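You operate a simulated robot arm through the tools that you are given. There is no shell and no other tool. Be economical: measure what you need, move in short steps, check, and stop when the job is done.

You run a simulated robot arm. Do the job below in one go: nothing can be reset, and whatever is moved stays where it is left.

TASK
Wipe the cake stand, set the cake on it and cover it.
Fine: dome onto the orange tape mark meanwhile; wipe with the block and put it back; seat the dome. Set down upright: loaf cake. What is to be rubbed or washed off counts as gone when no trace of it is left.

It is judged by the outcome, as a careful person would: the job done as asked, and still so three seconds after it is handed in. It fails if anything else is knocked over, pushed out of place, dropped, spilled or broken. A push-on lid holds only when it is set on centred and level and pressed home; a screw cap is set on level and turned clockwise until tight.

THE ROBOT
A 7-joint arm with a two-finger parallel gripper, fixed in place. Base frame: the origin is at the foot of the arm, x ahead of it, y to its left, z up; the work surface is at about z = 920. Readings come in mm, rad, newtons and seconds.
With the tool pointing down near the work surface it reaches from about 200 to 740 mm from the base axis. Its first joint turns from -2.897 to 2.897 rad. Payload 1.57 kg.
The TCP is the grasp point between the finger pads, 30 mm short of the fingertips. In the tool frame z runs along the fingers and y along their closing line. The gripper opens to 110 mm. The fingers are 24 mm wide and 12 mm thick; the gripper's body (48 by 112 mm) begins 78 mm behind the TCP.
Orientation is told as [roll, pitch, yaw] about the base's x, y, z axes, in that order, counted from this pose: with the fingers straight down and closing along the base's y, the tool's x points along the base's -x, its y along +y and its z along -z.

THE INTERFACE
- The arm moves only by the tool jog_arm. Its argument "rows" is a list of rows, each a list of 2 entries, a list of its own where there are three numbers: the shift along the tool's x, y, z in m, then the turn, a rotation vector about the tool's x, y, z in rad. In form: [[[dx, dy, dz], [rx, ry, rz]], ...]. A call has 1 to 10 rows; each row is the pose to reach, as a shift and turn from the pose commanded when the call began, along the tool's axes at that moment. "gripper" is the gripper command, from -1 (shut) to 1 (fully open), values between in proportion, set as the call begins (left out, the last holds). Rows are played at 5 a second. More than 50 mm and 0.15 rad between two rows, or a gripper value outside its range, and nothing of the call is played. A pose out of reach is approached as far as the arm can. The call stops where the force on the tool passes 40 N (or 10 N more than at its start, if that is more) or the arm is blocked; 0.2 s more then pass. The fingers move at their own pace (about 45 mm/s each) and stop on an object; they squeeze with about 35 N. The grip force told is the motor's: it shows also when the fingers shut on nothing. Time passes only in rows, and 0.2 s behind the last, so rows that repeat a pose let the fingers close. The reply holds the time, the measured pose of the TCP, the force on the tool along the base axes, the opening and the grip force, in the units named above and with some noise, with the torque about the TCP (base axes, N m) and any sound that the robot's microphone picked up, and new pictures: "show" is both (left out), scene, wrist or none.
- Cameras (640 x 400 px; columns grow to the right, rows downward): "scene" is fixed at [400.6, 651.1, 1709.2]; the picture's right is [-0.90, 0.43, 0.00], its down [0.40, 0.84, -0.37] and it looks along [-0.16, -0.33, -0.93] (base axes); focal length 373 px, centre (320, 200). "wrist" rides on the gripper at [70, 16, -141] in the tool frame; the picture's right is [-0.23, 0.97, 0.00], its down [-0.85, -0.20, -0.48] and it looks along [-0.47, -0.11, 0.88] (tool axes); focal length 222 px, centre (320, 200).
- slide_trunk(by): slides the trunk up (or, below 0, down) by that many mm; the arm rides with it, the base frame stays. It gives what a move gives, with no picture.
- probe_pixels(camera, pixels): for up to 12 pixels [column, row] of the newest picture of that camera ("zoom" is the newest enlarged one), the place [x, y, z] in the base frame of the surface seen there, good to about 3 mm. It takes no simulated time.
- zoom(camera, box): a new picture of the part [left, top, right, bottom] of that camera's present view, enlarged. It takes no simulated time.
- close_job(): hands the job in; it is judged then, once.

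Work in short steps. Measure before you move; look again where a grasp or a placing could have gone wrong, and mend it. You have 80 turns and 200 pictures in all, those below and enlarged ones among them. Open the gripper and draw the arm clear of the work before you hand the job in, unless the task says otherwise; then end with one line.

The tools are called after ">>>" as name(argument=value, ...) on one line, values as JSON. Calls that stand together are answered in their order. jog_arm: Moves the arm, as the interface text tells. Its arguments: {"type":"object","properties":{"rows":{"type":"array"},"gripper":{"type":"number"},"show":{"type":"string","enum":["both","scene","wrist","none"]}},"required":["rows"]} The other tools are called the same way: slide_trunk (by) slides the trunk up or down; probe_pixels (camera, pixels) gives the place of the surface under pixels of a picture; zoom (camera, box) takes an enlarged picture of a part of a camera's view; close_job () hands the job in.

At the start:

```text
time_s: 0.0
tool_pos: [362.2, 317.1, 1204.2]
orientation: [0.001, 0.001, 0.001]
force: [-0.3, -0.6, -0.2]
torque: [0.03, -0.03, 0.01]
finger_gap: 110.2
grasp_force: 0.0
trunk travel left (down, up): [-525.0, 65.0]
```

scene: 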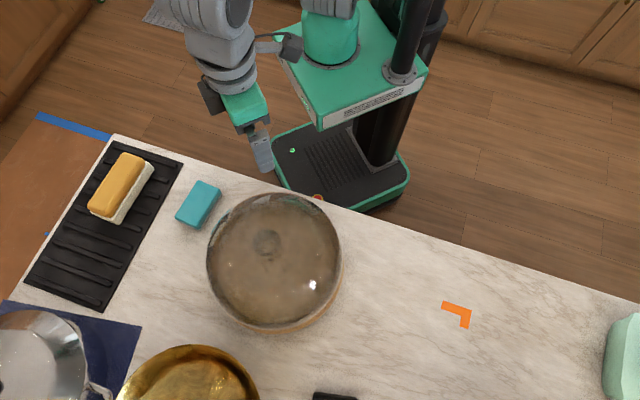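
wrist: 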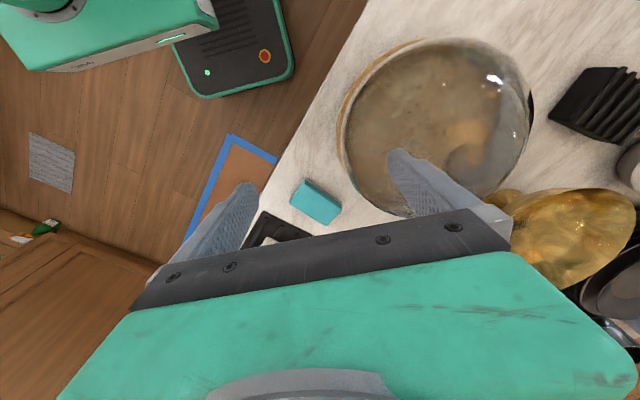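

The scene shows the dome around (272,260), cake at (120,188), block at (198,204) and orange mark at (458,313). I zoom in and probe these.

>>> zoom(camera="scene", box=[190, 170, 360, 345])

>>> zoom(camera="scene", box=[20, 120, 240, 320])

>>> probe_pixels(camera="scene", pixels=[[266, 243], [275, 260], [225, 260], [320, 240], [330, 290], [445, 305], [467, 312], [465, 325], [205, 190], [198, 204], [122, 172], [110, 210]])

```text
2.29 times, centred on (275, 258) of scene
```

zoom: 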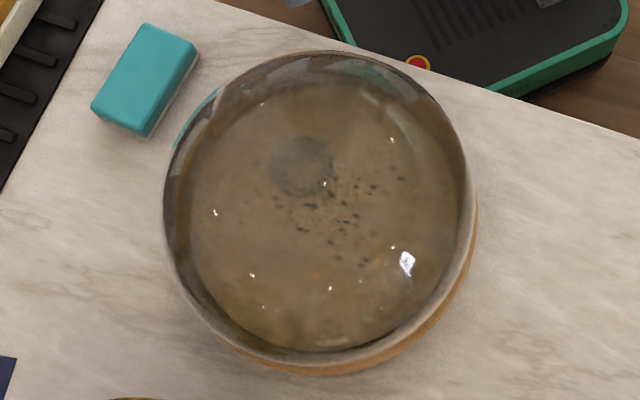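

```text
2.00 times, centred on (130, 220) of scene
```

zoom: 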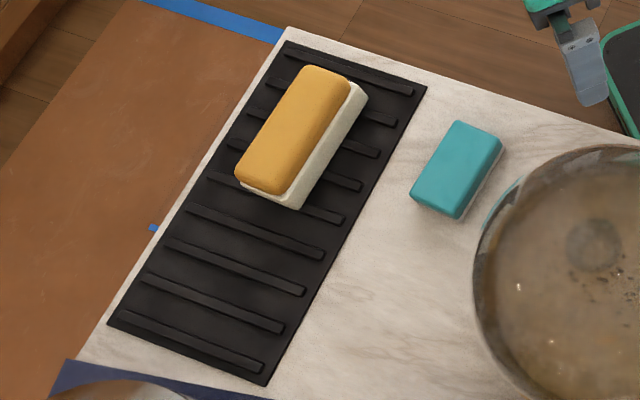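

```text
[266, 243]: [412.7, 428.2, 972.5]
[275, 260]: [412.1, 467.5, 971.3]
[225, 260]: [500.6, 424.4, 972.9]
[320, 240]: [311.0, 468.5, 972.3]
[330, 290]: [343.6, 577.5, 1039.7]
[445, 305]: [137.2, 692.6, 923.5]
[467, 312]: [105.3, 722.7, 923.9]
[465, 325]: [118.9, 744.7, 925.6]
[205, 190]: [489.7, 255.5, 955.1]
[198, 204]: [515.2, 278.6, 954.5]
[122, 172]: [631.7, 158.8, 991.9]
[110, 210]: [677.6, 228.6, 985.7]
```

Probes go through the glass to the plate (z≈972). I need the knob's place and height, so I look from the wrist too.

>>> zoom(camera="wrist", box=[320, 20, 560, 230])

>>> zoom(camera="scene", box=[420, 280, 500, 345])

>>> probe_pixels(camera="wrist", pixels=[[478, 152], [360, 120], [395, 52], [440, 42], [520, 110], [400, 120]])

>>> probe_pixels(camera="scene", pixels=[[272, 331], [240, 318], [335, 285], [313, 318], [342, 250], [207, 255], [260, 194], [210, 285]])

```text
1.90 times, centred on (440, 125) of wrist
```

zoom: 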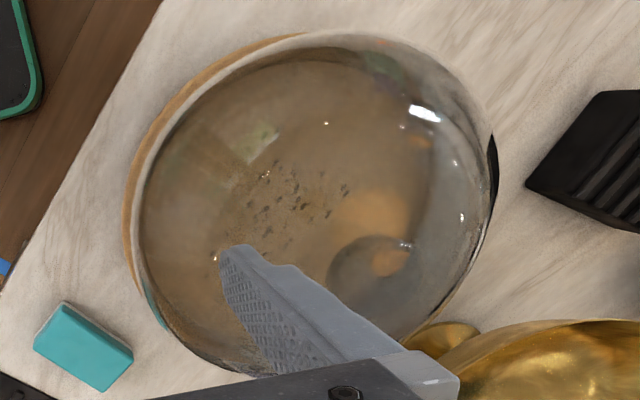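

```text
6.15 times, centred on (460, 312) of scene
```

zoom: 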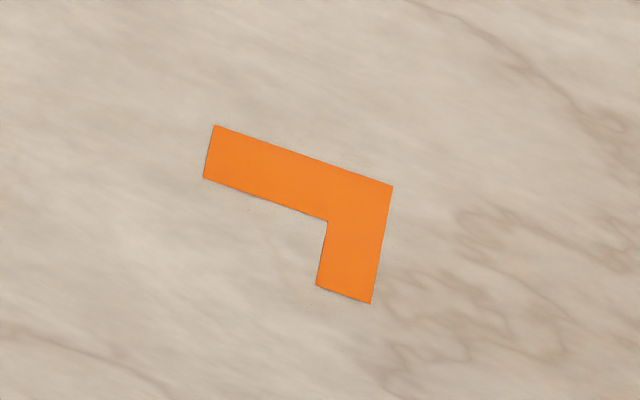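

```text
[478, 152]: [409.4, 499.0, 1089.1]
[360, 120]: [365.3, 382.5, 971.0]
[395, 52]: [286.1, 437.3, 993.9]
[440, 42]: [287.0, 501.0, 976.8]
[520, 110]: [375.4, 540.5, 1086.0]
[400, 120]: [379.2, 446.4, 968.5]
```

```text
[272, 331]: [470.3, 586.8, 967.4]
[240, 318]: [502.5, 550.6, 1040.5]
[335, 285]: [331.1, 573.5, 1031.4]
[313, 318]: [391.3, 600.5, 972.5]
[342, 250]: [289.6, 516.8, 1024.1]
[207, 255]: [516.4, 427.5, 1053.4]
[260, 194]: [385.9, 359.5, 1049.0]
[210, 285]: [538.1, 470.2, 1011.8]
```

Triangulating scene (266,243) and wrist (469,165), the knob sits near (410,471,~1112). I move above it at height and look.

>>> jog_arm(rows=[[[-0.012, 0.04, 0], [0, 0, 0]], [[-0.024, 0.08, 0], [0, 0, 0]], [[-0.036, 0.12, 0], [0, 0, 0]], [[-0.048, 0.154, 0], [0, 0, 0]], [[-0.048, 0.154, 0], [0, 0, 0]]], show="both")

>>> zoom(camera="wrist", box=[200, 90, 440, 240])

>>> probe_pixels(camera="scene", pixels=[[443, 300], [472, 310], [468, 329], [454, 318], [430, 236], [480, 252], [610, 350], [335, 397], [360, 225]])

```text
time_s: 1.2
tool_pos: [412.0, 471.2, 1204.4]
orientation: [-0.001, 0.0, 0.001]
force: [0.2, -0.2, -0.2]
torque: [-0.03, 0.0, 0.0]
finger_gap: 110.0
grasp_force: 0.0
trunk travel left (down, up): [-525.0, 65.0]
```

scene: 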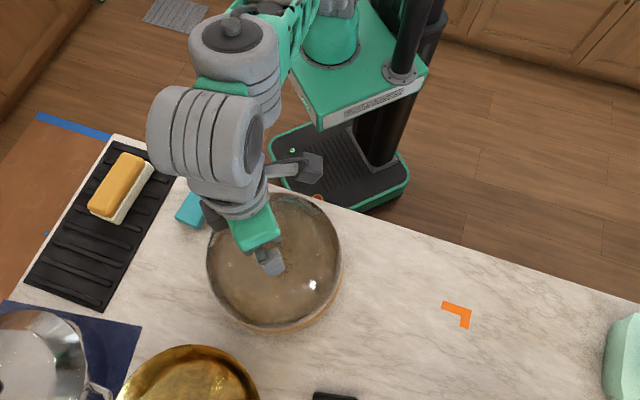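
wrist: 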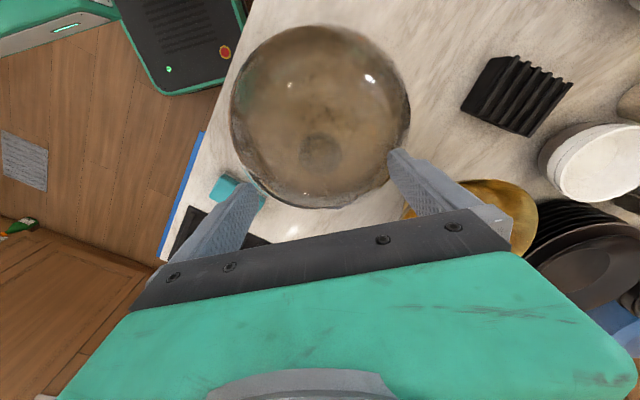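

```text
2.67 times, centred on (320, 165) of wrist
```

zoom: 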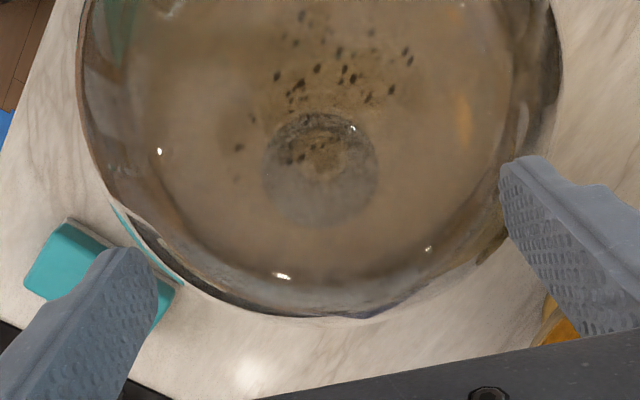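

```text
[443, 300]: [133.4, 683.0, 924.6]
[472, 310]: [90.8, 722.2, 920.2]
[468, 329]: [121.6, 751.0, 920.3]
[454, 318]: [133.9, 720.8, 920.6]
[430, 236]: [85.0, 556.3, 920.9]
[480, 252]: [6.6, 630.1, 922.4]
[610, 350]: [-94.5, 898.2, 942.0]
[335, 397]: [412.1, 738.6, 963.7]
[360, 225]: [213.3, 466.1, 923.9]
```

The knob appears at wrist (320,153), below the TCP. I probe the knob and nearby glass for heights.

>>> probe_pixels(camera="wrist", pixels=[[320, 153], [320, 145], [310, 160], [335, 160], [320, 170], [350, 155], [290, 155], [320, 185], [320, 200], [380, 155], [345, 190], [400, 130]])

>>> probe_pixels(camera="scene", pixels=[[277, 250], [285, 255], [300, 270], [312, 284], [265, 300], [300, 310], [270, 320], [260, 325], [250, 220]])

```text
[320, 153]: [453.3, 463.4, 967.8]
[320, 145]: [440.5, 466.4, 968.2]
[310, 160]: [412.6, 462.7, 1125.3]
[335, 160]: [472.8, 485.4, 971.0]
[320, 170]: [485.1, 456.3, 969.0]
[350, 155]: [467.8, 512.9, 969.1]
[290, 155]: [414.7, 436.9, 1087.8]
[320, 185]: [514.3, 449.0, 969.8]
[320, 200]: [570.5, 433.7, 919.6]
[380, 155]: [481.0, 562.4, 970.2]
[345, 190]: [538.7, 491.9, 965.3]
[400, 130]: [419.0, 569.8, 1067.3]
```

```text
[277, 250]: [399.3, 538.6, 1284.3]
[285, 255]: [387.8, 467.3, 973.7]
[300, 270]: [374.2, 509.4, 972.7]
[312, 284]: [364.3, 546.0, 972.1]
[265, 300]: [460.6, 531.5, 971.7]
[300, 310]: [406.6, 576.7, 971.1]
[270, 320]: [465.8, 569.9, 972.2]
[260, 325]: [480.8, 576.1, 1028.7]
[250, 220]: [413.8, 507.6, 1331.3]
```

Knob top ≈1125–1130, glass around it ≈1090. I lower to TCP z≈1127 with fingers open, then close.

>>> jog_arm(rows=[[[0, 0, 0.03], [0, 0, 0]], [[0, 0, 0.06], [0, 0, 0]], [[0, 0, 0.07], [0, 0, 0]], [[0, 0, 0.077], [0, 0, 0]], [[0, 0, 0.077], [0, 0, 0]]], show="wrist")

>>> zoom(camera="wrist", box=[200, 100, 440, 250])

>>> zoom(camera="scene", box=[190, 170, 360, 345])

```text
time_s: 2.4
tool_pos: [409.8, 468.6, 1127.6]
orientation: [-0.001, 0.0, 0.002]
force: [0.5, 0.1, -0.2]
torque: [-0.03, -0.01, -0.03]
finger_gap: 109.9
grasp_force: 0.1
trunk travel left (down, up): [-525.0, 65.0]
```

wrist: 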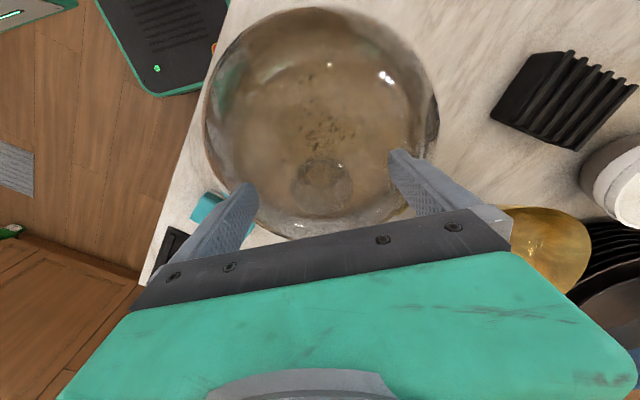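

```text
2.67 times, centred on (320, 175) of wrist
```

zoom: 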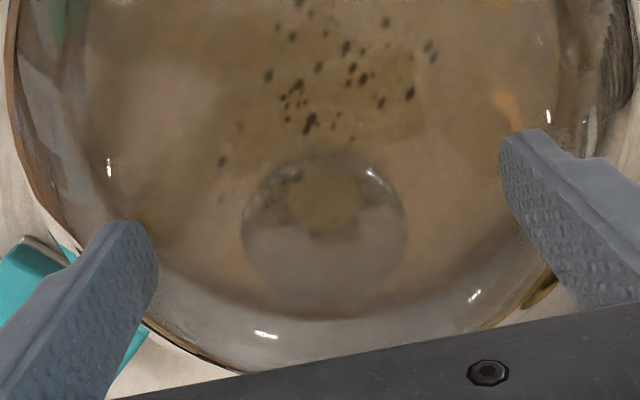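

```text
2.29 times, centred on (275, 258) of scene
```

zoom: 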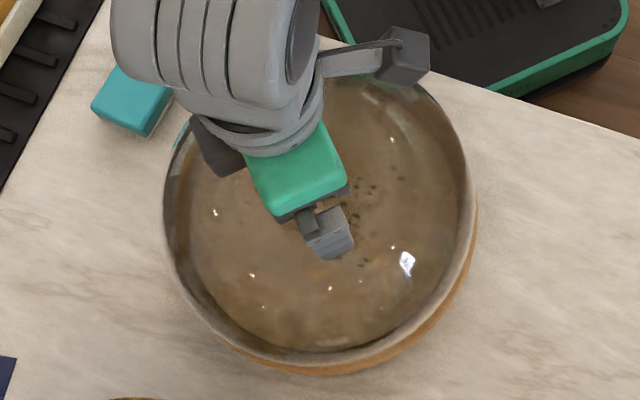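

Knob is centred at (≈412,470), equator ≈1112, well within the finger pads. Closing.

>>> jog_arm(rows=[[[-0.002, 0, 0], [0, 0, 0]], [[-0.002, 0, 0], [0, 0, 0]], [[-0.002, 0, 0], [0, 0, 0]], [[-0.002, 0, 0], [0, 0, 0]], [[-0.002, 0, 0], [0, 0, 0]], [[-0.002, 0, 0], [0, 0, 0]]], gripper=-1, show="wrist")

```text
time_s: 3.8
tool_pos: [413.1, 471.6, 1127.5]
orientation: [-0.002, 0.0, 0.002]
force: [0.2, 1.2, 0.1]
torque: [0.1, -0.12, 0.08]
finger_gap: 44.4
grasp_force: 34.3
trunk travel left (down, up): [-525.0, 65.0]
```

wrist: 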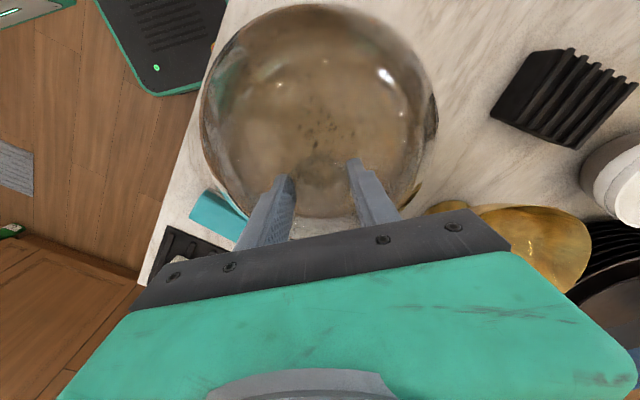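

Gripped at 44.4 mm. Lifting 90 mm in small steps.

>>> jog_arm(rows=[[[0, 0, -0.005], [0, 0, 0]], [[0, 0, -0.015], [0, 0, 0]], [[0, 0, -0.03], [0, 0, 0]], [[0, 0, -0.05], [0, 0, 0]], [[0, 0, -0.07], [0, 0, 0]], [[0, 0, -0.09], [0, 0, 0]], [[0, 0, -0.09], [0, 0, 0]]], show="both")

```text
time_s: 5.4
tool_pos: [413.3, 470.5, 1217.4]
orientation: [0.0, 0.0, 0.001]
force: [0.3, -1.0, -0.4]
torque: [-0.02, 0.0, 0.0]
finger_gap: 0.0
grasp_force: 21.1
trunk travel left (down, up): [-525.0, 65.0]
```

scene: 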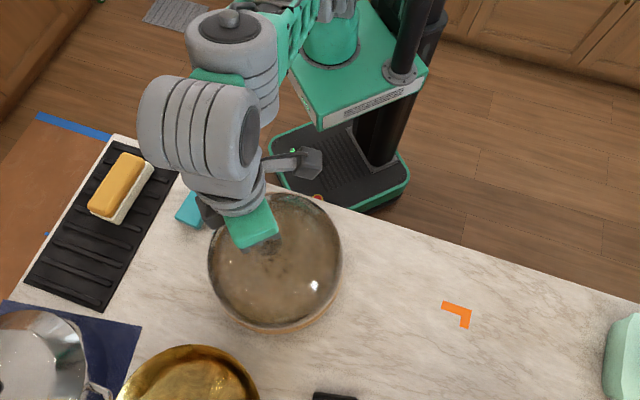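
wrist: 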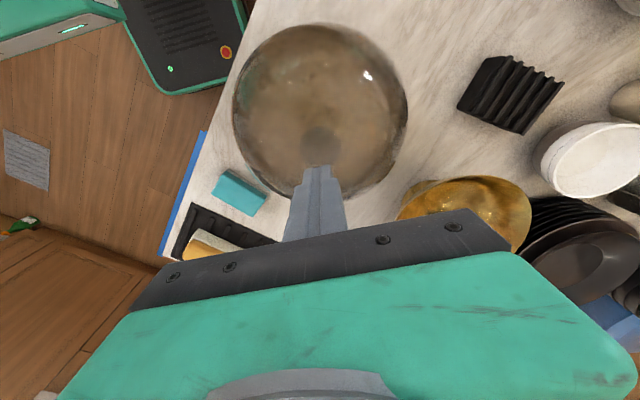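

The fingers slipped off: grip was too high on the knob. I open to ~75 mm and descend lower, watching for contact.

>>> jog_arm(rows=[[[0.002, 0, 0.03], [0, 0, 0]], [[0.002, 0, 0.06], [0, 0, 0]], [[0.002, 0, 0.08], [0, 0, 0]], [[0.002, 0, 0.09], [0, 0, 0]], [[0.002, 0, 0.096], [0, 0, 0]], [[0.002, 0, 0.1], [0, 0, 0]], [[0.002, 0, 0.1], [0, 0, 0]]], gripper=0.35, show="wrist")

>>> zoom(camera="wrist", box=[200, 100, 440, 250])

```text
time_s: 6.2
tool_pos: [411.6, 473.5, 1149.4]
orientation: [0.021, -0.015, -0.001]
force: [0.1, -0.2, 0.1]
torque: [-0.04, 0.03, -0.01]
finger_gap: 68.6
grasp_force: 0.0
trunk travel left (down, up): [-525.0, 65.0]
stopped in row 4: the force on the tool passed its limit at 53 N (the readings are from after the stop); the commanded pose is now the measured one
```

wrist: 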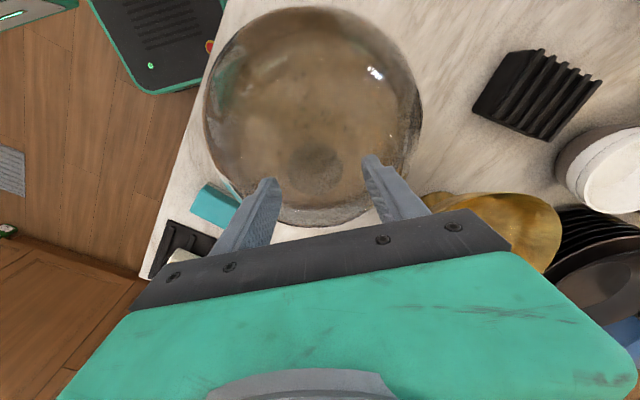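

```text
2.67 times, centred on (320, 175) of wrist
```

zoom: 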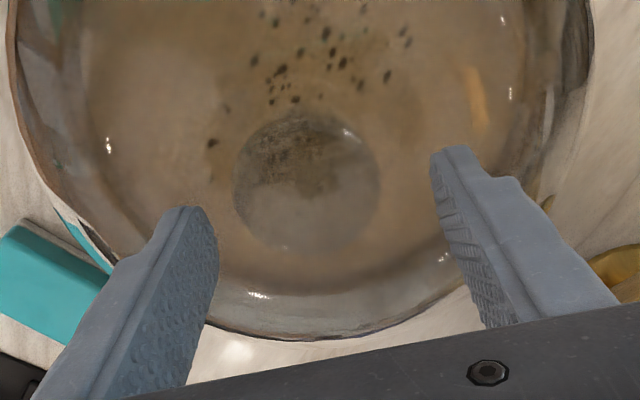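

Fingers had met the knob top before fully opening. I raise a little, restore level orientation, and check the picture.

>>> jog_arm(rows=[[[0, 0, -0.01], [0, 0, 0]], [[0, -0.001, -0.02], [0.021, 0.015, 0]], [[0, -0.001, -0.02], [0.021, 0.015, 0]], [[0, -0.001, -0.02], [0.021, 0.015, 0]]], gripper=0.5, show="both")

>>> zoom(camera="wrist", box=[200, 60, 440, 210])

>>> zoom(camera="scene", box=[190, 170, 360, 345])

```text
time_s: 7.2
tool_pos: [412.4, 472.6, 1174.0]
orientation: [0.001, -0.002, -0.001]
force: [0.0, 1.0, 0.6]
torque: [0.01, 0.0, 0.01]
finger_gap: 82.4
grasp_force: 0.1
trunk travel left (down, up): [-525.0, 65.0]
```

scene: 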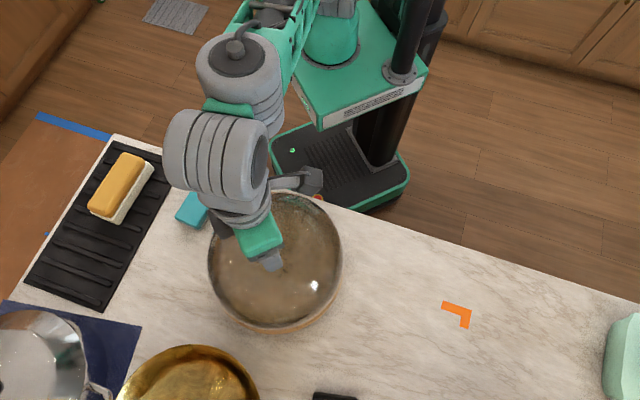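
wrist: 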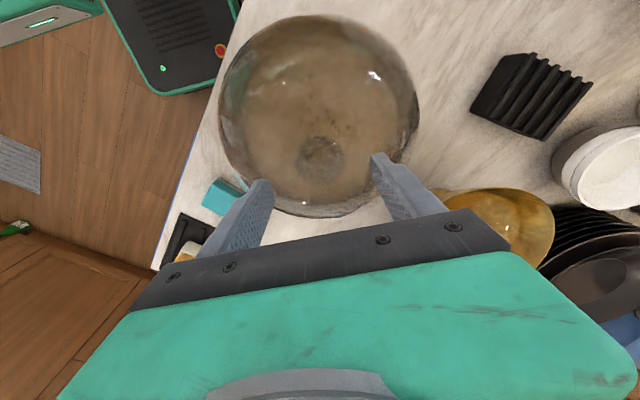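

```text
2.67 times, centred on (320, 135) of wrist
```

zoom: 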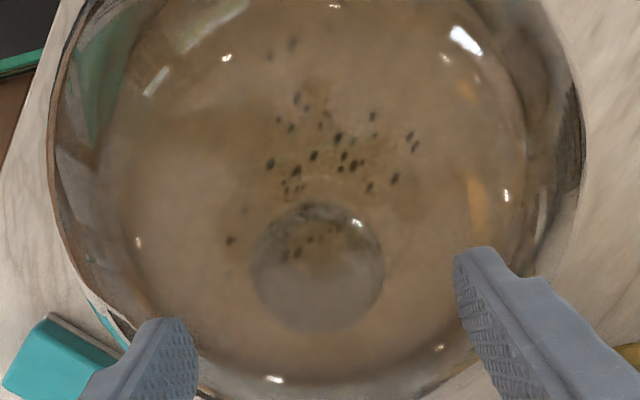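

```text
2.29 times, centred on (275, 258) of scene
```

zoom: 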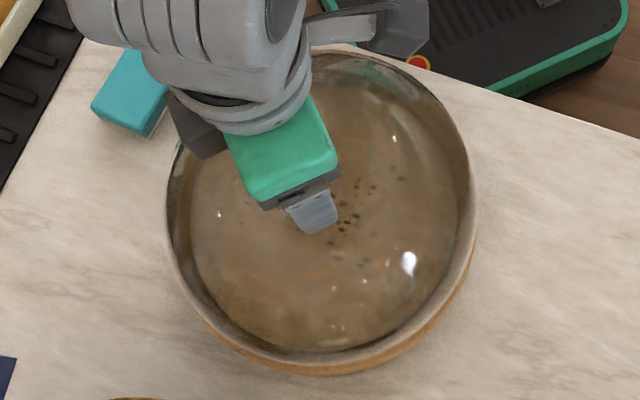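

Knob centre ≈(411,471). With fingers already open 82 mm I descend in small steps until glass contact or TCP ≈1118.

>>> jog_arm(rows=[[[0.001, -0.001, 0.02], [0, 0, 0]], [[0.001, -0.001, 0.038], [0, 0, 0]], [[0.001, -0.001, 0.045], [0, 0, 0]], [[0.001, -0.001, 0.048], [0, 0, 0]], [[0.001, -0.001, 0.05], [0, 0, 0]], [[0.001, -0.001, 0.052], [0, 0, 0]], [[0.001, -0.001, 0.054], [0, 0, 0]], [[0.001, -0.001, 0.056], [0, 0, 0]], [[0.001, -0.001, 0.056], [0, 0, 0]]], gripper=0.5, show="wrist")

>>> zoom(camera="wrist", box=[200, 100, 440, 250])

```text
time_s: 9.2
tool_pos: [412.6, 468.6, 1121.5]
orientation: [0.01, -0.009, 0.0]
force: [2.2, 1.7, 26.2]
torque: [-1.11, 0.13, 0.12]
finger_gap: 81.5
grasp_force: 0.2
trunk travel left (down, up): [-525.0, 65.0]
```

wrist: 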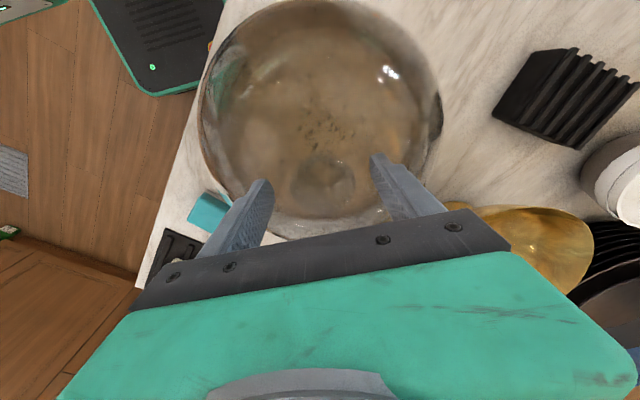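

```text
2.67 times, centred on (320, 175) of wrist
```

zoom: 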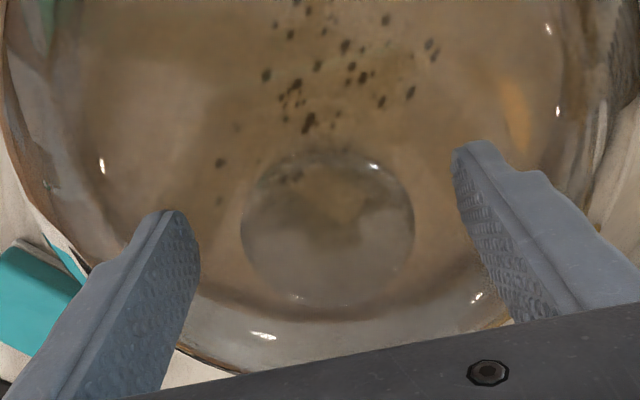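

Light contact with glass (26 N) at TCP 1121.5. I back off 4 mm in command and close with settling time.

>>> jog_arm(rows=[[[0, 0, -0.003], [0.01, 0.009, 0]], [[0, 0, -0.003], [0.01, 0.009, 0]], [[0, 0, -0.003], [0.01, 0.009, 0]], [[0, 0, -0.003], [0.01, 0.009, 0]], [[0, 0, -0.003], [0.01, 0.009, 0]], [[0, 0, -0.003], [0.01, 0.009, 0]]], gripper=-1, show="wrist")

>>> zoom(camera="wrist", box=[200, 100, 440, 250])

```text
time_s: 10.6
tool_pos: [411.2, 470.5, 1121.2]
orientation: [-0.006, 0.005, -0.001]
force: [0.3, 5.4, 26.5]
torque: [0.3, 0.23, 0.36]
finger_gap: 45.0
grasp_force: 35.0
trunk travel left (down, up): [-525.0, 65.0]
```

wrist: 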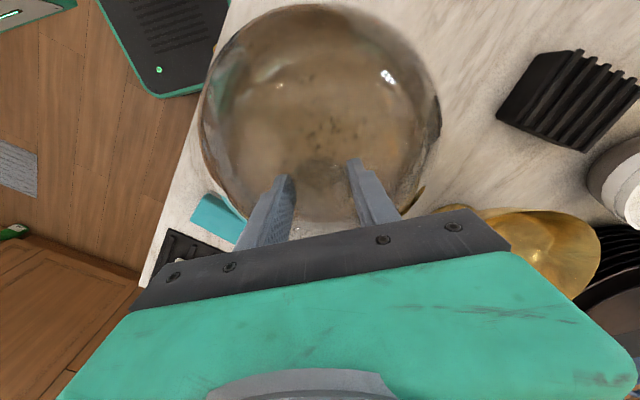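

```text
2.67 times, centred on (320, 175) of wrist
```

zoom: 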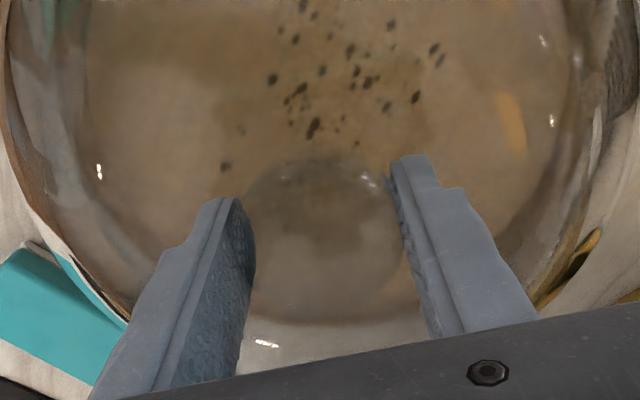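

Gripping lower now (45.0 mm). I lift slowly by 12 mm and check it holds.

>>> jog_arm(rows=[[[0, 0, -0.005], [0.004, 0.004, 0]], [[0, 0, -0.007], [0.004, 0.004, 0]], [[0, 0, -0.009], [0.004, 0.004, 0]], [[0, 0, -0.011], [0.004, 0.004, 0]], [[0, 0, -0.013], [0.004, 0.004, 0]], [[0, 0, -0.015], [0.004, 0.004, 0]], [[0, 0, -0.015], [0.004, 0.004, 0]]], show="wrist")

```text
time_s: 12.2
tool_pos: [411.4, 470.5, 1134.7]
orientation: [-0.014, 0.01, 0.0]
force: [0.7, 0.1, -6.1]
torque: [-0.03, 0.02, 0.01]
finger_gap: 44.5
grasp_force: 35.1
trunk travel left (down, up): [-525.0, 65.0]
```

wrist: 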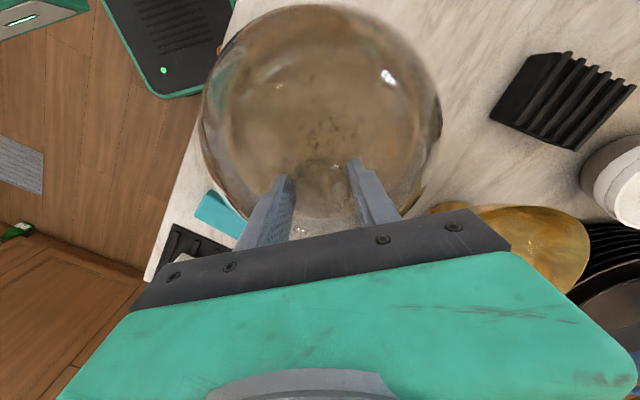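

Holding: 6 N weight, grip 35 N. I level and lift another 65 mm.

>>> jog_arm(rows=[[[0, 0, -0.01], [-0.005, -0.004, 0]], [[0, 0, -0.02], [-0.01, -0.008, 0]], [[0, 0, -0.03], [-0.014, -0.01, 0]], [[0, 0, -0.04], [-0.014, -0.01, 0]], [[0, 0, -0.05], [-0.014, -0.01, 0]], [[0, 0, -0.06], [-0.014, -0.01, 0]], [[0, 0, -0.065], [-0.014, -0.01, 0]], [[0, 0, -0.065], [-0.014, -0.01, 0]]], show="scene")

>>> zoom(camera="scene", box=[180, 160, 370, 345])

```text
time_s: 14.0
tool_pos: [410.5, 471.8, 1200.1]
orientation: [0.003, 0.001, 0.0]
force: [0.5, -0.2, -4.7]
torque: [0.01, 0.01, -0.01]
finger_gap: 44.7
grasp_force: 35.1
trunk travel left (down, up): [-525.0, 65.0]
```

scene: 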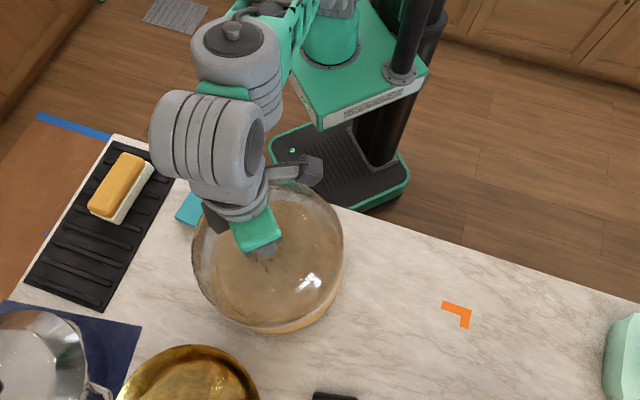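

```text
2.16 times, centred on (275, 252) of scene
```

zoom: 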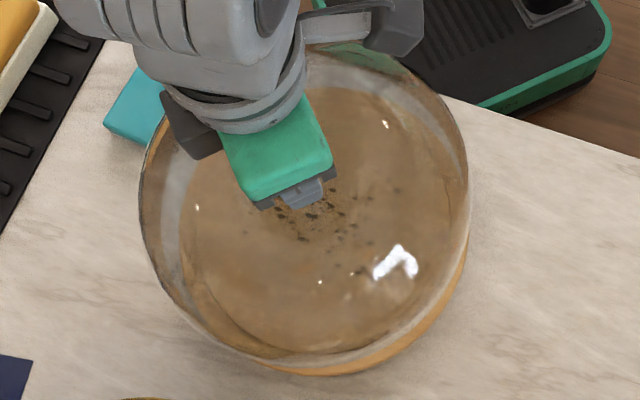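

Dome lifted clear. I carry it toward the mark (target 127, 716), first half.

>>> jog_arm(rows=[[[0.01, 0.009, 0], [0, 0, 0]], [[0.026, 0.0225, 0], [0, 0, 0]], [[0.042, 0.036, 0], [0, 0, 0]], [[0.06, 0.052, 0], [0, 0, 0]], [[0.078, 0.067, 0], [0, 0, 0]], [[0.096, 0.083, 0], [0, 0, 0]], [[0.114, 0.098, 0], [0, 0, 0]], [[0.13, 0.112, 0], [0, 0, 0]], [[0.14, 0.12, 0], [0, 0, 0]], [[0.142, 0.122, 0], [0, 0, 0]]], show="none")

>>> jog_arm(rows=[[[0.01, 0.009, 0], [0, 0, 0]], [[0.026, 0.0225, 0], [0, 0, 0]], [[0.042, 0.036, 0], [0, 0, 0]], [[0.06, 0.052, 0], [0, 0, 0]], [[0.078, 0.067, 0], [0, 0, 0]], [[0.096, 0.083, 0], [0, 0, 0]], [[0.114, 0.098, 0], [0, 0, 0]], [[0.13, 0.112, 0], [0, 0, 0]], [[0.14, 0.12, 0], [0, 0, 0]], [[0.142, 0.122, 0], [0, 0, 0]]], show="both")

```text
time_s: 16.2
tool_pos: [267.5, 576.7, 1190.9]
orientation: [0.0, 0.001, 0.001]
force: [-0.5, 0.2, -5.3]
torque: [-0.01, -0.01, 0.0]
finger_gap: 44.7
grasp_force: 34.9
out of reach, approached as far as the arm can: row 6, 7, 8, 9, 10
trunk travel left (down, up): [-525.0, 65.0]
```

```text
time_s: 18.4
tool_pos: [128.4, 619.5, 1170.2]
orientation: [0.002, 0.001, 0.0]
force: [-0.3, 0.0, -4.8]
torque: [0.0, -0.01, 0.03]
finger_gap: 44.5
grasp_force: 34.9
out of reach, approached as far as the arm can: row 1, 2, 3, 4, 5, 6, 7, 8, 9, 10
trunk travel left (down, up): [-525.0, 65.0]
```

scene: 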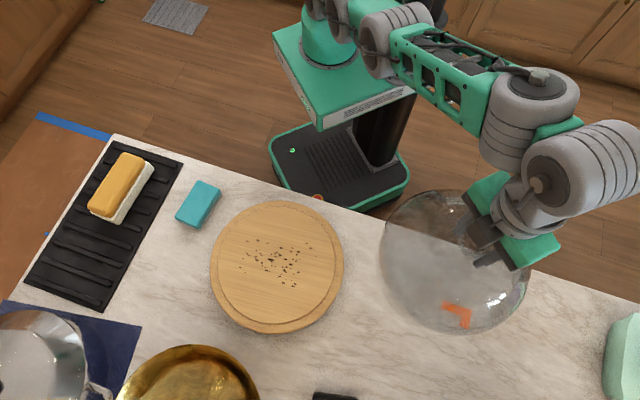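
wrist: 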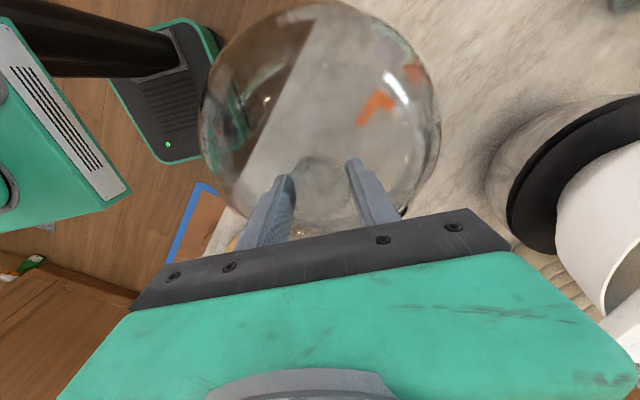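

Arm runs out of reach at this height; a raised trunk with a lower tool reaches further. I slide the trunk up 65.

>>> slide_trunk(by=64)

```text
time_s: 19.4
tool_pos: [130.9, 620.1, 1232.8]
orientation: [0.002, 0.0, 0.0]
force: [-0.2, 0.4, -6.1]
torque: [0.0, -0.01, -0.02]
finger_gap: 44.7
grasp_force: 35.7
trunk travel left (down, up): [-589.0, 1.0]
```

Now lower 100 mm in steps and see where the arm settles.

>>> jog_arm(rows=[[[0, 0, 0.015], [0, 0, 0]], [[0, 0, 0.03], [0, 0, 0]], [[0, 0, 0.045], [0, 0, 0]], [[0, 0, 0.06], [0, 0, 0]], [[0, 0, 0.075], [0, 0, 0]], [[0, 0, 0.09], [0, 0, 0]], [[0, 0, 0.1], [0, 0, 0]]], show="none")

```text
time_s: 21.0
tool_pos: [129.4, 628.5, 1158.6]
orientation: [-0.02, 0.002, 0.0]
force: [0.4, -0.3, -4.6]
torque: [-0.01, -0.02, 0.01]
finger_gap: 44.3
grasp_force: 34.9
out of reach, approached as far as the arm can: row 2, 3, 4, 5, 6, 7
trunk travel left (down, up): [-589.0, 1.0]
```

Command seems to sit beyond reach; I pull it inward, lower to ~1105, then go out again.

>>> jog_arm(rows=[[[0, -0.02, 0.01], [0, 0, 0]], [[0, -0.04, 0.02], [0, 0, 0]], [[0, -0.05, 0.03], [0, 0, 0]], [[0, -0.05, 0.04], [0, 0, 0]], [[0, -0.05, 0.04], [0, 0, 0]]], show="none")

```text
time_s: 22.2
tool_pos: [131.4, 628.0, 1167.0]
orientation: [-0.008, 0.002, 0.0]
force: [-1.3, 0.3, -4.3]
torque: [-0.02, -0.03, 0.02]
finger_gap: 44.6
grasp_force: 35.1
out of reach, approached as far as the arm can: row 1, 2, 3, 4, 5
trunk travel left (down, up): [-589.0, 1.0]
```

>>> jog_arm(rows=[[[0, -0.02, 0], [0, 0, 0]], [[0, -0.04, 0], [0, 0, 0]], [[0, -0.06, 0], [0, 0, 0]], [[0, -0.08, 0], [0, 0, 0]], [[0, -0.08, 0], [0, 0, 0]]], show="scene")

```text
time_s: 23.4
tool_pos: [135.7, 627.8, 1169.7]
orientation: [-0.004, 0.003, -0.002]
force: [0.1, 0.6, -5.0]
torque: [0.02, 0.0, 0.04]
finger_gap: 44.6
grasp_force: 34.7
out of reach, approached as far as the arm can: row 1, 2, 3, 4, 5
trunk travel left (down, up): [-589.0, 1.0]
```

scene: 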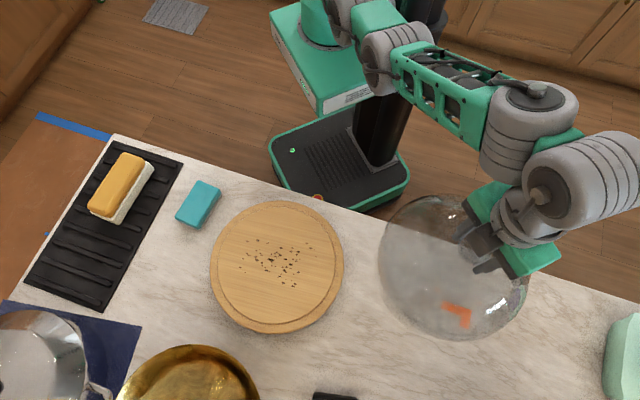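

The arm seems limited by a joint; I probe the arm's links to understand its geometry.

>>> probe_pixels(camera="scene", pixels=[[325, 20], [310, 60], [380, 45], [440, 60], [538, 82], [600, 150], [520, 235], [500, 262], [330, 115]])

>>> jog_arm(rows=[[[0, 0, 0], [0, 0, -0.12]], [[0, 0, 0], [0, 0, -0.24]], [[0, 0, 0], [0, 0, -0.24]]], show="none")

```text
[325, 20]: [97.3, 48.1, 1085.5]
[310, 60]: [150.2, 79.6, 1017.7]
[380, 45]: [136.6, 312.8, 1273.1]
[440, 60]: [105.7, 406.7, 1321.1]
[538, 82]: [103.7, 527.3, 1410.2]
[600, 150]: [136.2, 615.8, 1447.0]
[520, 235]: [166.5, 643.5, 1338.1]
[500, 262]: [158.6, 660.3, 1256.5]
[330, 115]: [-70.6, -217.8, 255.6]
```

```text
time_s: 24.2
tool_pos: [135.9, 627.8, 1173.8]
orientation: [0.003, 0.001, 0.24]
force: [-0.2, 0.4, -4.7]
torque: [-0.02, -0.01, 0.0]
finger_gap: 44.7
grasp_force: 35.0
trunk travel left (down, up): [-589.0, 1.0]
```

Yaw turn worked without limit, so a wrist joint was limiting. I now try lowering 60 mm.

>>> jog_arm(rows=[[[0, 0, 0.012], [0, 0, -0.1]], [[0, 0, 0.024], [0, 0, -0.2]], [[0, 0, 0.036], [0, 0, -0.3]], [[0, 0, 0.048], [0, 0, -0.4]], [[0, 0, 0.06], [0, 0, -0.4]], [[0, 0, 0.06], [0, 0, -0.4]]], show="none")

```text
time_s: 25.6
tool_pos: [137.2, 627.5, 1152.0]
orientation: [-0.022, 0.023, 0.641]
force: [0.0, -0.8, -4.0]
torque: [0.03, -0.01, -0.03]
finger_gap: 44.5
grasp_force: 35.4
out of reach, approached as far as the arm can: row 1, 2, 3, 4, 5, 6
trunk travel left (down, up): [-589.0, 1.0]
```

I try moving tangentially (outward and down) since the arm is nearly straight.

>>> jog_arm(rows=[[[-0.006, 0.008, 0.01], [0, 0, 0]], [[-0.012, 0.016, 0.02], [0, 0, 0]], [[-0.018, 0.024, 0.03], [0, 0, 0]], [[-0.024, 0.032, 0.04], [0, 0, 0]], [[-0.024, 0.032, 0.045], [0, 0, 0]], [[-0.024, 0.032, 0.05], [0, 0, 0]]], show="both")

```text
time_s: 27.0
tool_pos: [136.9, 666.0, 1100.8]
orientation: [0.001, -0.002, 0.642]
force: [0.7, 0.5, -5.0]
torque: [-0.01, 0.01, 0.04]
finger_gap: 44.6
grasp_force: 34.8
out of reach, approached as far as the arm can: row 4, 5
trunk travel left (down, up): [-589.0, 1.0]
```

scene: 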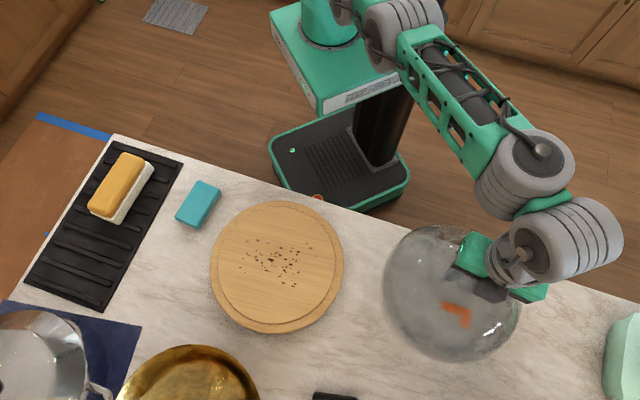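
wrist: 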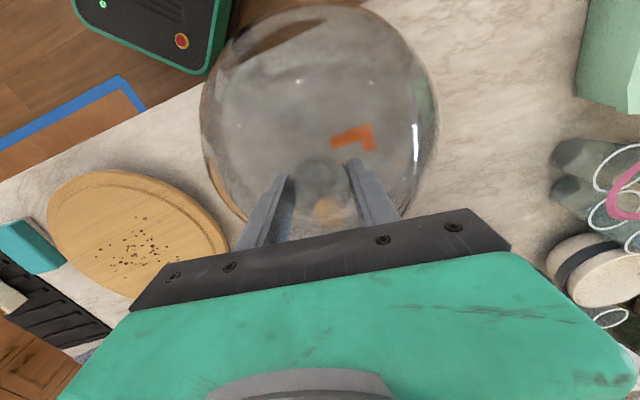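

It works: now at (137,666,1101), level. I continue out over the mark, down to ~1085.

>>> jog_arm(rows=[[[-0.003, 0.006, 0.006], [0, 0, 0]], [[-0.006, 0.013, 0.01], [0, 0, 0]], [[-0.009, 0.02, 0.014], [0, 0, 0]], [[-0.012, 0.027, 0.016], [0, 0, 0]], [[-0.016, 0.034, 0.016], [0, 0, 0]], [[-0.019, 0.041, 0.016], [0, 0, 0]], [[-0.019, 0.041, 0.016], [0, 0, 0]]], show="scene")

```text
time_s: 28.6
tool_pos: [126.2, 670.5, 1081.9]
orientation: [0.002, 0.001, 0.641]
force: [0.4, -1.2, -4.9]
torque: [-0.01, -0.01, 0.0]
finger_gap: 44.8
grasp_force: 34.7
out of reach, approached as far as the arm can: row 1, 2, 3, 4, 5, 6, 7
trunk travel left (down, up): [-589.0, 1.0]
```

scene: 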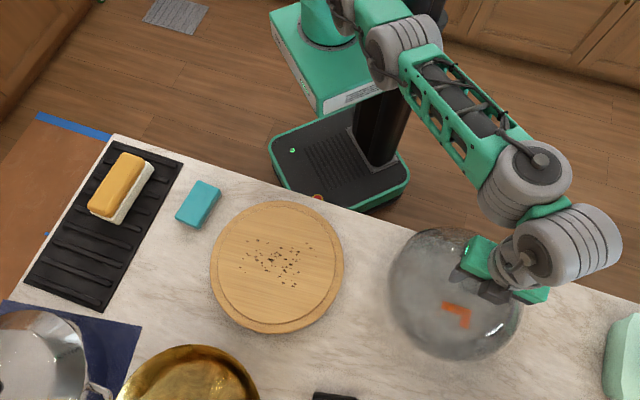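

I probe the arm's links in this posture to decide how to gain the last 45 mm of reach.

>>> probe_pixels(camera="scene", pixels=[[345, 8], [385, 15], [400, 45], [425, 65], [450, 110], [490, 140], [538, 160], [515, 190], [575, 225], [520, 255], [481, 255], [540, 293]])

>>> zoom(camera="scene", box=[320, 0, 640, 200])

```text
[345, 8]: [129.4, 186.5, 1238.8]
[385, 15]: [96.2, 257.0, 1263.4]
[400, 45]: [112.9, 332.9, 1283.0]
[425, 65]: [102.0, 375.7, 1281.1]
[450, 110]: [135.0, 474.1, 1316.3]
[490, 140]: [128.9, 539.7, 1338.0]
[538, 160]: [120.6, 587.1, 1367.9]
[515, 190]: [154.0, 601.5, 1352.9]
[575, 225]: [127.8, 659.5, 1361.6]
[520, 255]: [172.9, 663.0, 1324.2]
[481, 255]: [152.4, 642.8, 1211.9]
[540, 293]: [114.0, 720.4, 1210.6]
```

```text
2.00 times, centred on (480, 100) of scene
```

zoom: 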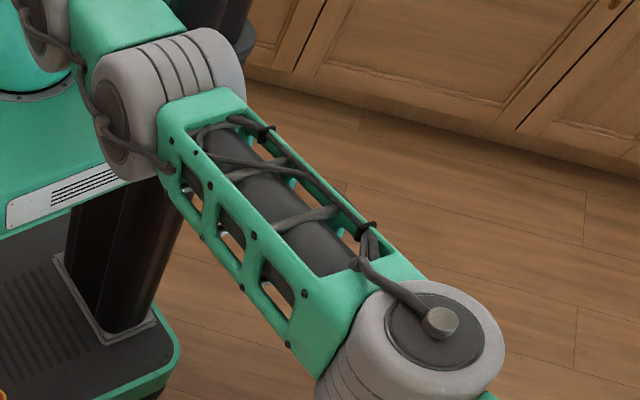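

Arm is truly near full stretch, so the mark isn't reachable with a vertical tool at this height. Plan: set the dome down briefly on free table at ≈(190,650), turn yaw so the closing line is tangential, regrasp the round knob with the tool tilted outward, and carry it on to the mark.

>>> jog_arm(rows=[[[-0.006, -0.009, -0.004], [0, 0, -0.12]], [[-0.013, -0.018, -0.004], [0, 0, -0.25]], [[-0.02, -0.027, -0.004], [0, 0, -0.38]], [[-0.026, -0.036, -0.004], [0, 0, -0.51]], [[-0.033, -0.045, -0.004], [0, 0, -0.64]], [[-0.039, -0.054, -0.004], [0, 0, -0.7]], [[-0.039, -0.054, -0.004], [0, 0, -0.7]]], show="both")

```text
time_s: 30.2
tool_pos: [190.2, 653.3, 1084.8]
orientation: [0.003, -0.001, 1.34]
force: [0.1, 0.6, -4.0]
torque: [0.01, -0.02, -0.03]
finger_gap: 44.6
grasp_force: 35.0
trunk travel left (down, up): [-589.0, 1.0]
```

scene: 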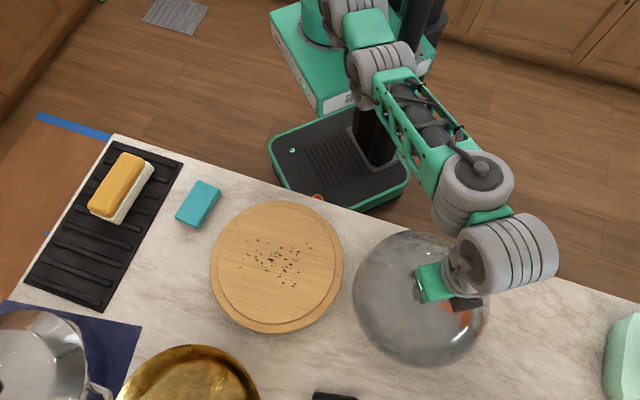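
wrist: 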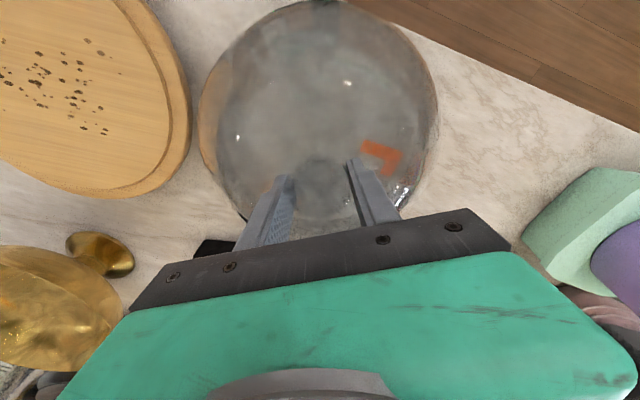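

Over free table now. Lowering gently until contact (expected near TCP 1071).

>>> jog_arm(rows=[[[0, 0, 0.005], [0, 0, 0]], [[0, 0, 0.008], [0, 0, 0]], [[0, 0, 0.01], [0, 0, 0]], [[0, 0, 0.012], [0, 0, 0]], [[0, 0, 0.013], [0, 0, 0]], [[0, 0, 0.014], [0, 0, 0]], [[0, 0, 0.015], [0, 0, 0]], [[0, 0, 0.015], [0, 0, 0]]], show="none")

```text
time_s: 32.1
tool_pos: [190.6, 652.6, 1075.3]
orientation: [0.003, -0.013, 1.338]
force: [-0.4, -2.2, 8.1]
torque: [-1.38, -0.07, -0.09]
finger_gap: 44.8
grasp_force: 35.1
trunk travel left (down, up): [-589.0, 1.0]
stopped in row 8: the force on the tool passed its limit at 41 N (the readings are from after the stop); the commanded pose is now the measured one
```

Dome is down on the table (TCP 1075). Release and go up 60 mm.

>>> jog_arm(rows=[[[0, 0, -0.001], [0, 0, 0]], [[0, 0, -0.001], [0, 0, 0]], [[0, 0, -0.001], [0, 0, 0]], [[0, 0, -0.001], [0, 0, 0]], [[0, 0, -0.02], [0, 0.013, 0]], [[0, 0, -0.04], [0, 0.013, 0]], [[0, 0, -0.06], [0, 0.013, 0]], [[0, 0, -0.06], [0, 0.013, 0]]], gripper=0.5, show="both")

>>> zoom(camera="wrist", box=[200, 80, 440, 230])

```text
time_s: 33.9
tool_pos: [190.4, 645.0, 1131.7]
orientation: [0.002, -0.001, 1.339]
force: [0.2, -0.1, 0.3]
torque: [0.03, -0.03, -0.04]
finger_gap: 82.5
grasp_force: 0.2
out of reach, approached as far as the arm can: row 7, 8
trunk travel left (down, up): [-589.0, 1.0]
```

scene: 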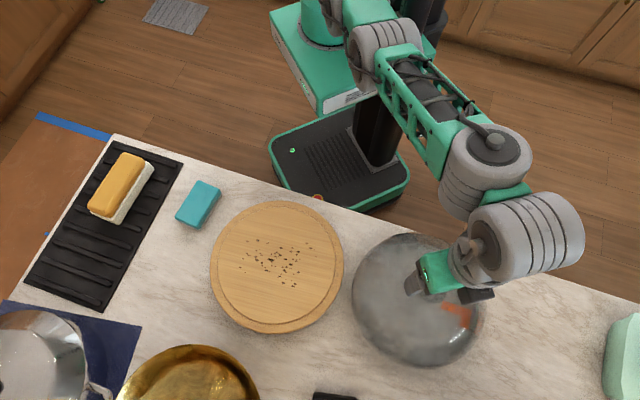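
wrist: 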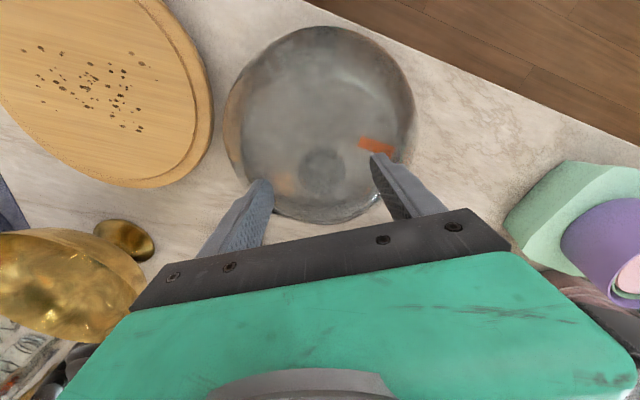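

```text
2.67 times, centred on (320, 155) of wrist
```

zoom: 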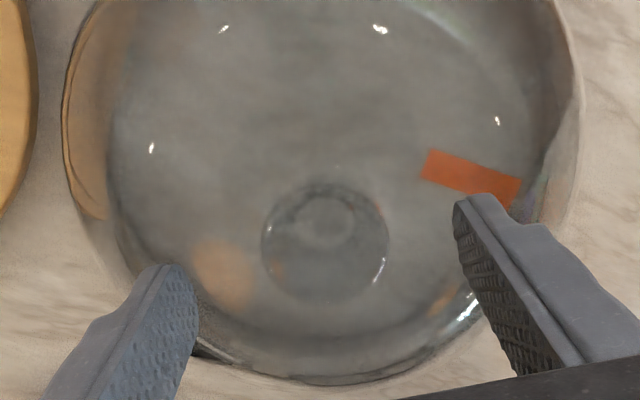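

Knob is at ≈(190.5,653), equator ≈1063. I tilt the tool 0.25 rad outward about its closing line at a standoff 50 mm back along the tilted axis.

>>> jog_arm(rows=[[[0.004, 0.001, 0.002], [0, -0.08, 0]], [[0.008, 0.002, 0.004], [0, -0.17, 0]], [[0.008, 0.002, 0.008], [0, -0.25, 0]], [[0.008, 0.002, 0.008], [0, -0.25, 0]]], show="wrist")

>>> zoom(camera="wrist", box=[200, 80, 440, 230])

```text
time_s: 34.9
tool_pos: [195.8, 700.3, 1145.9]
orientation: [0.009, -0.23, 1.337]
force: [0.2, 0.6, 0.4]
torque: [-0.01, 0.02, 0.03]
finger_gap: 82.5
grasp_force: 0.0
out of reach, approached as far as the arm can: row 1, 2, 3
trunk travel left (down, up): [-589.0, 1.0]
```

wrist: 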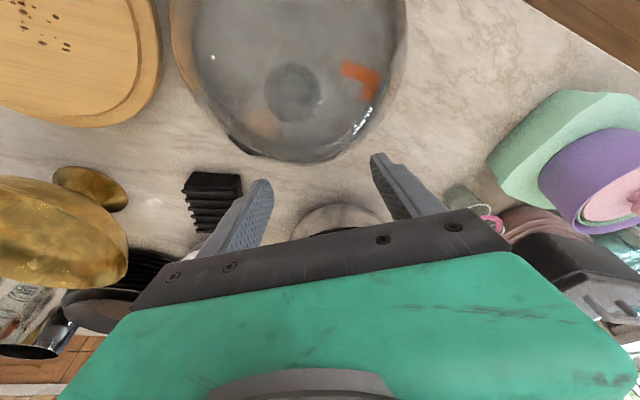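

```text
2.67 times, centred on (320, 155) of wrist
```

zoom: 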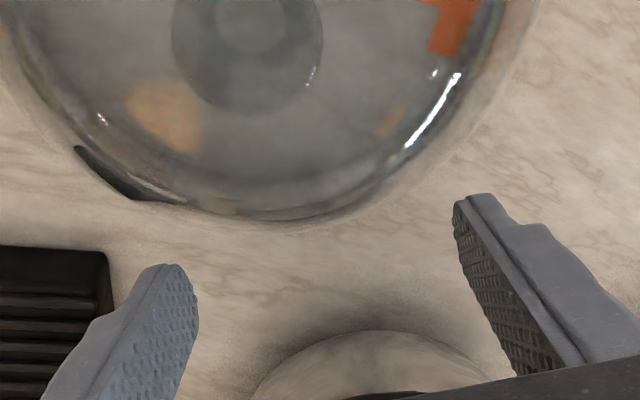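

The stretched arm pushed outward with the tilt (r=727 now reachable). I bring the tool back to the standoff behind the knob.

>>> jog_arm(rows=[[[0.012, -0.001, 0.001], [0, 0, 0]], [[0.024, -0.002, 0.003], [0, 0, 0]], [[0.036, -0.003, 0.004], [0, 0, 0]], [[0.048, -0.004, 0.005], [0, -0.01, 0]], [[0.058, -0.005, 0.006], [0, -0.02, 0]], [[0.066, -0.0055, 0.007], [0, -0.02, 0]], [[0.066, -0.0055, 0.007], [0, -0.02, 0]]], show="wrist")

>>> zoom(camera="wrist", box=[200, 80, 440, 230])

```text
time_s: 36.5
tool_pos: [189.3, 647.2, 1120.2]
orientation: [0.001, -0.271, 1.34]
force: [0.3, 0.5, 0.4]
torque: [0.01, 0.0, 0.0]
finger_gap: 82.3
grasp_force: 0.0
out of reach, approached as far as the arm can: row 1, 2, 3, 4, 5, 6, 7
trunk travel left (down, up): [-589.0, 1.0]
```

wrist: 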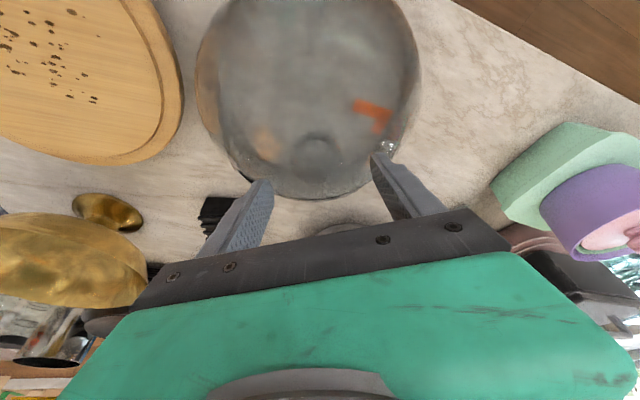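

```text
2.67 times, centred on (320, 155) of wrist
```

zoom: 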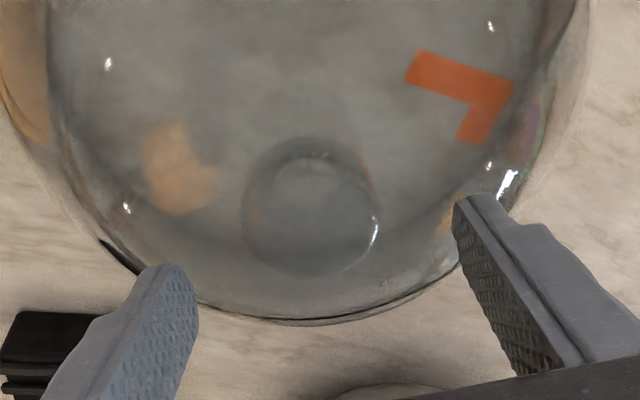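

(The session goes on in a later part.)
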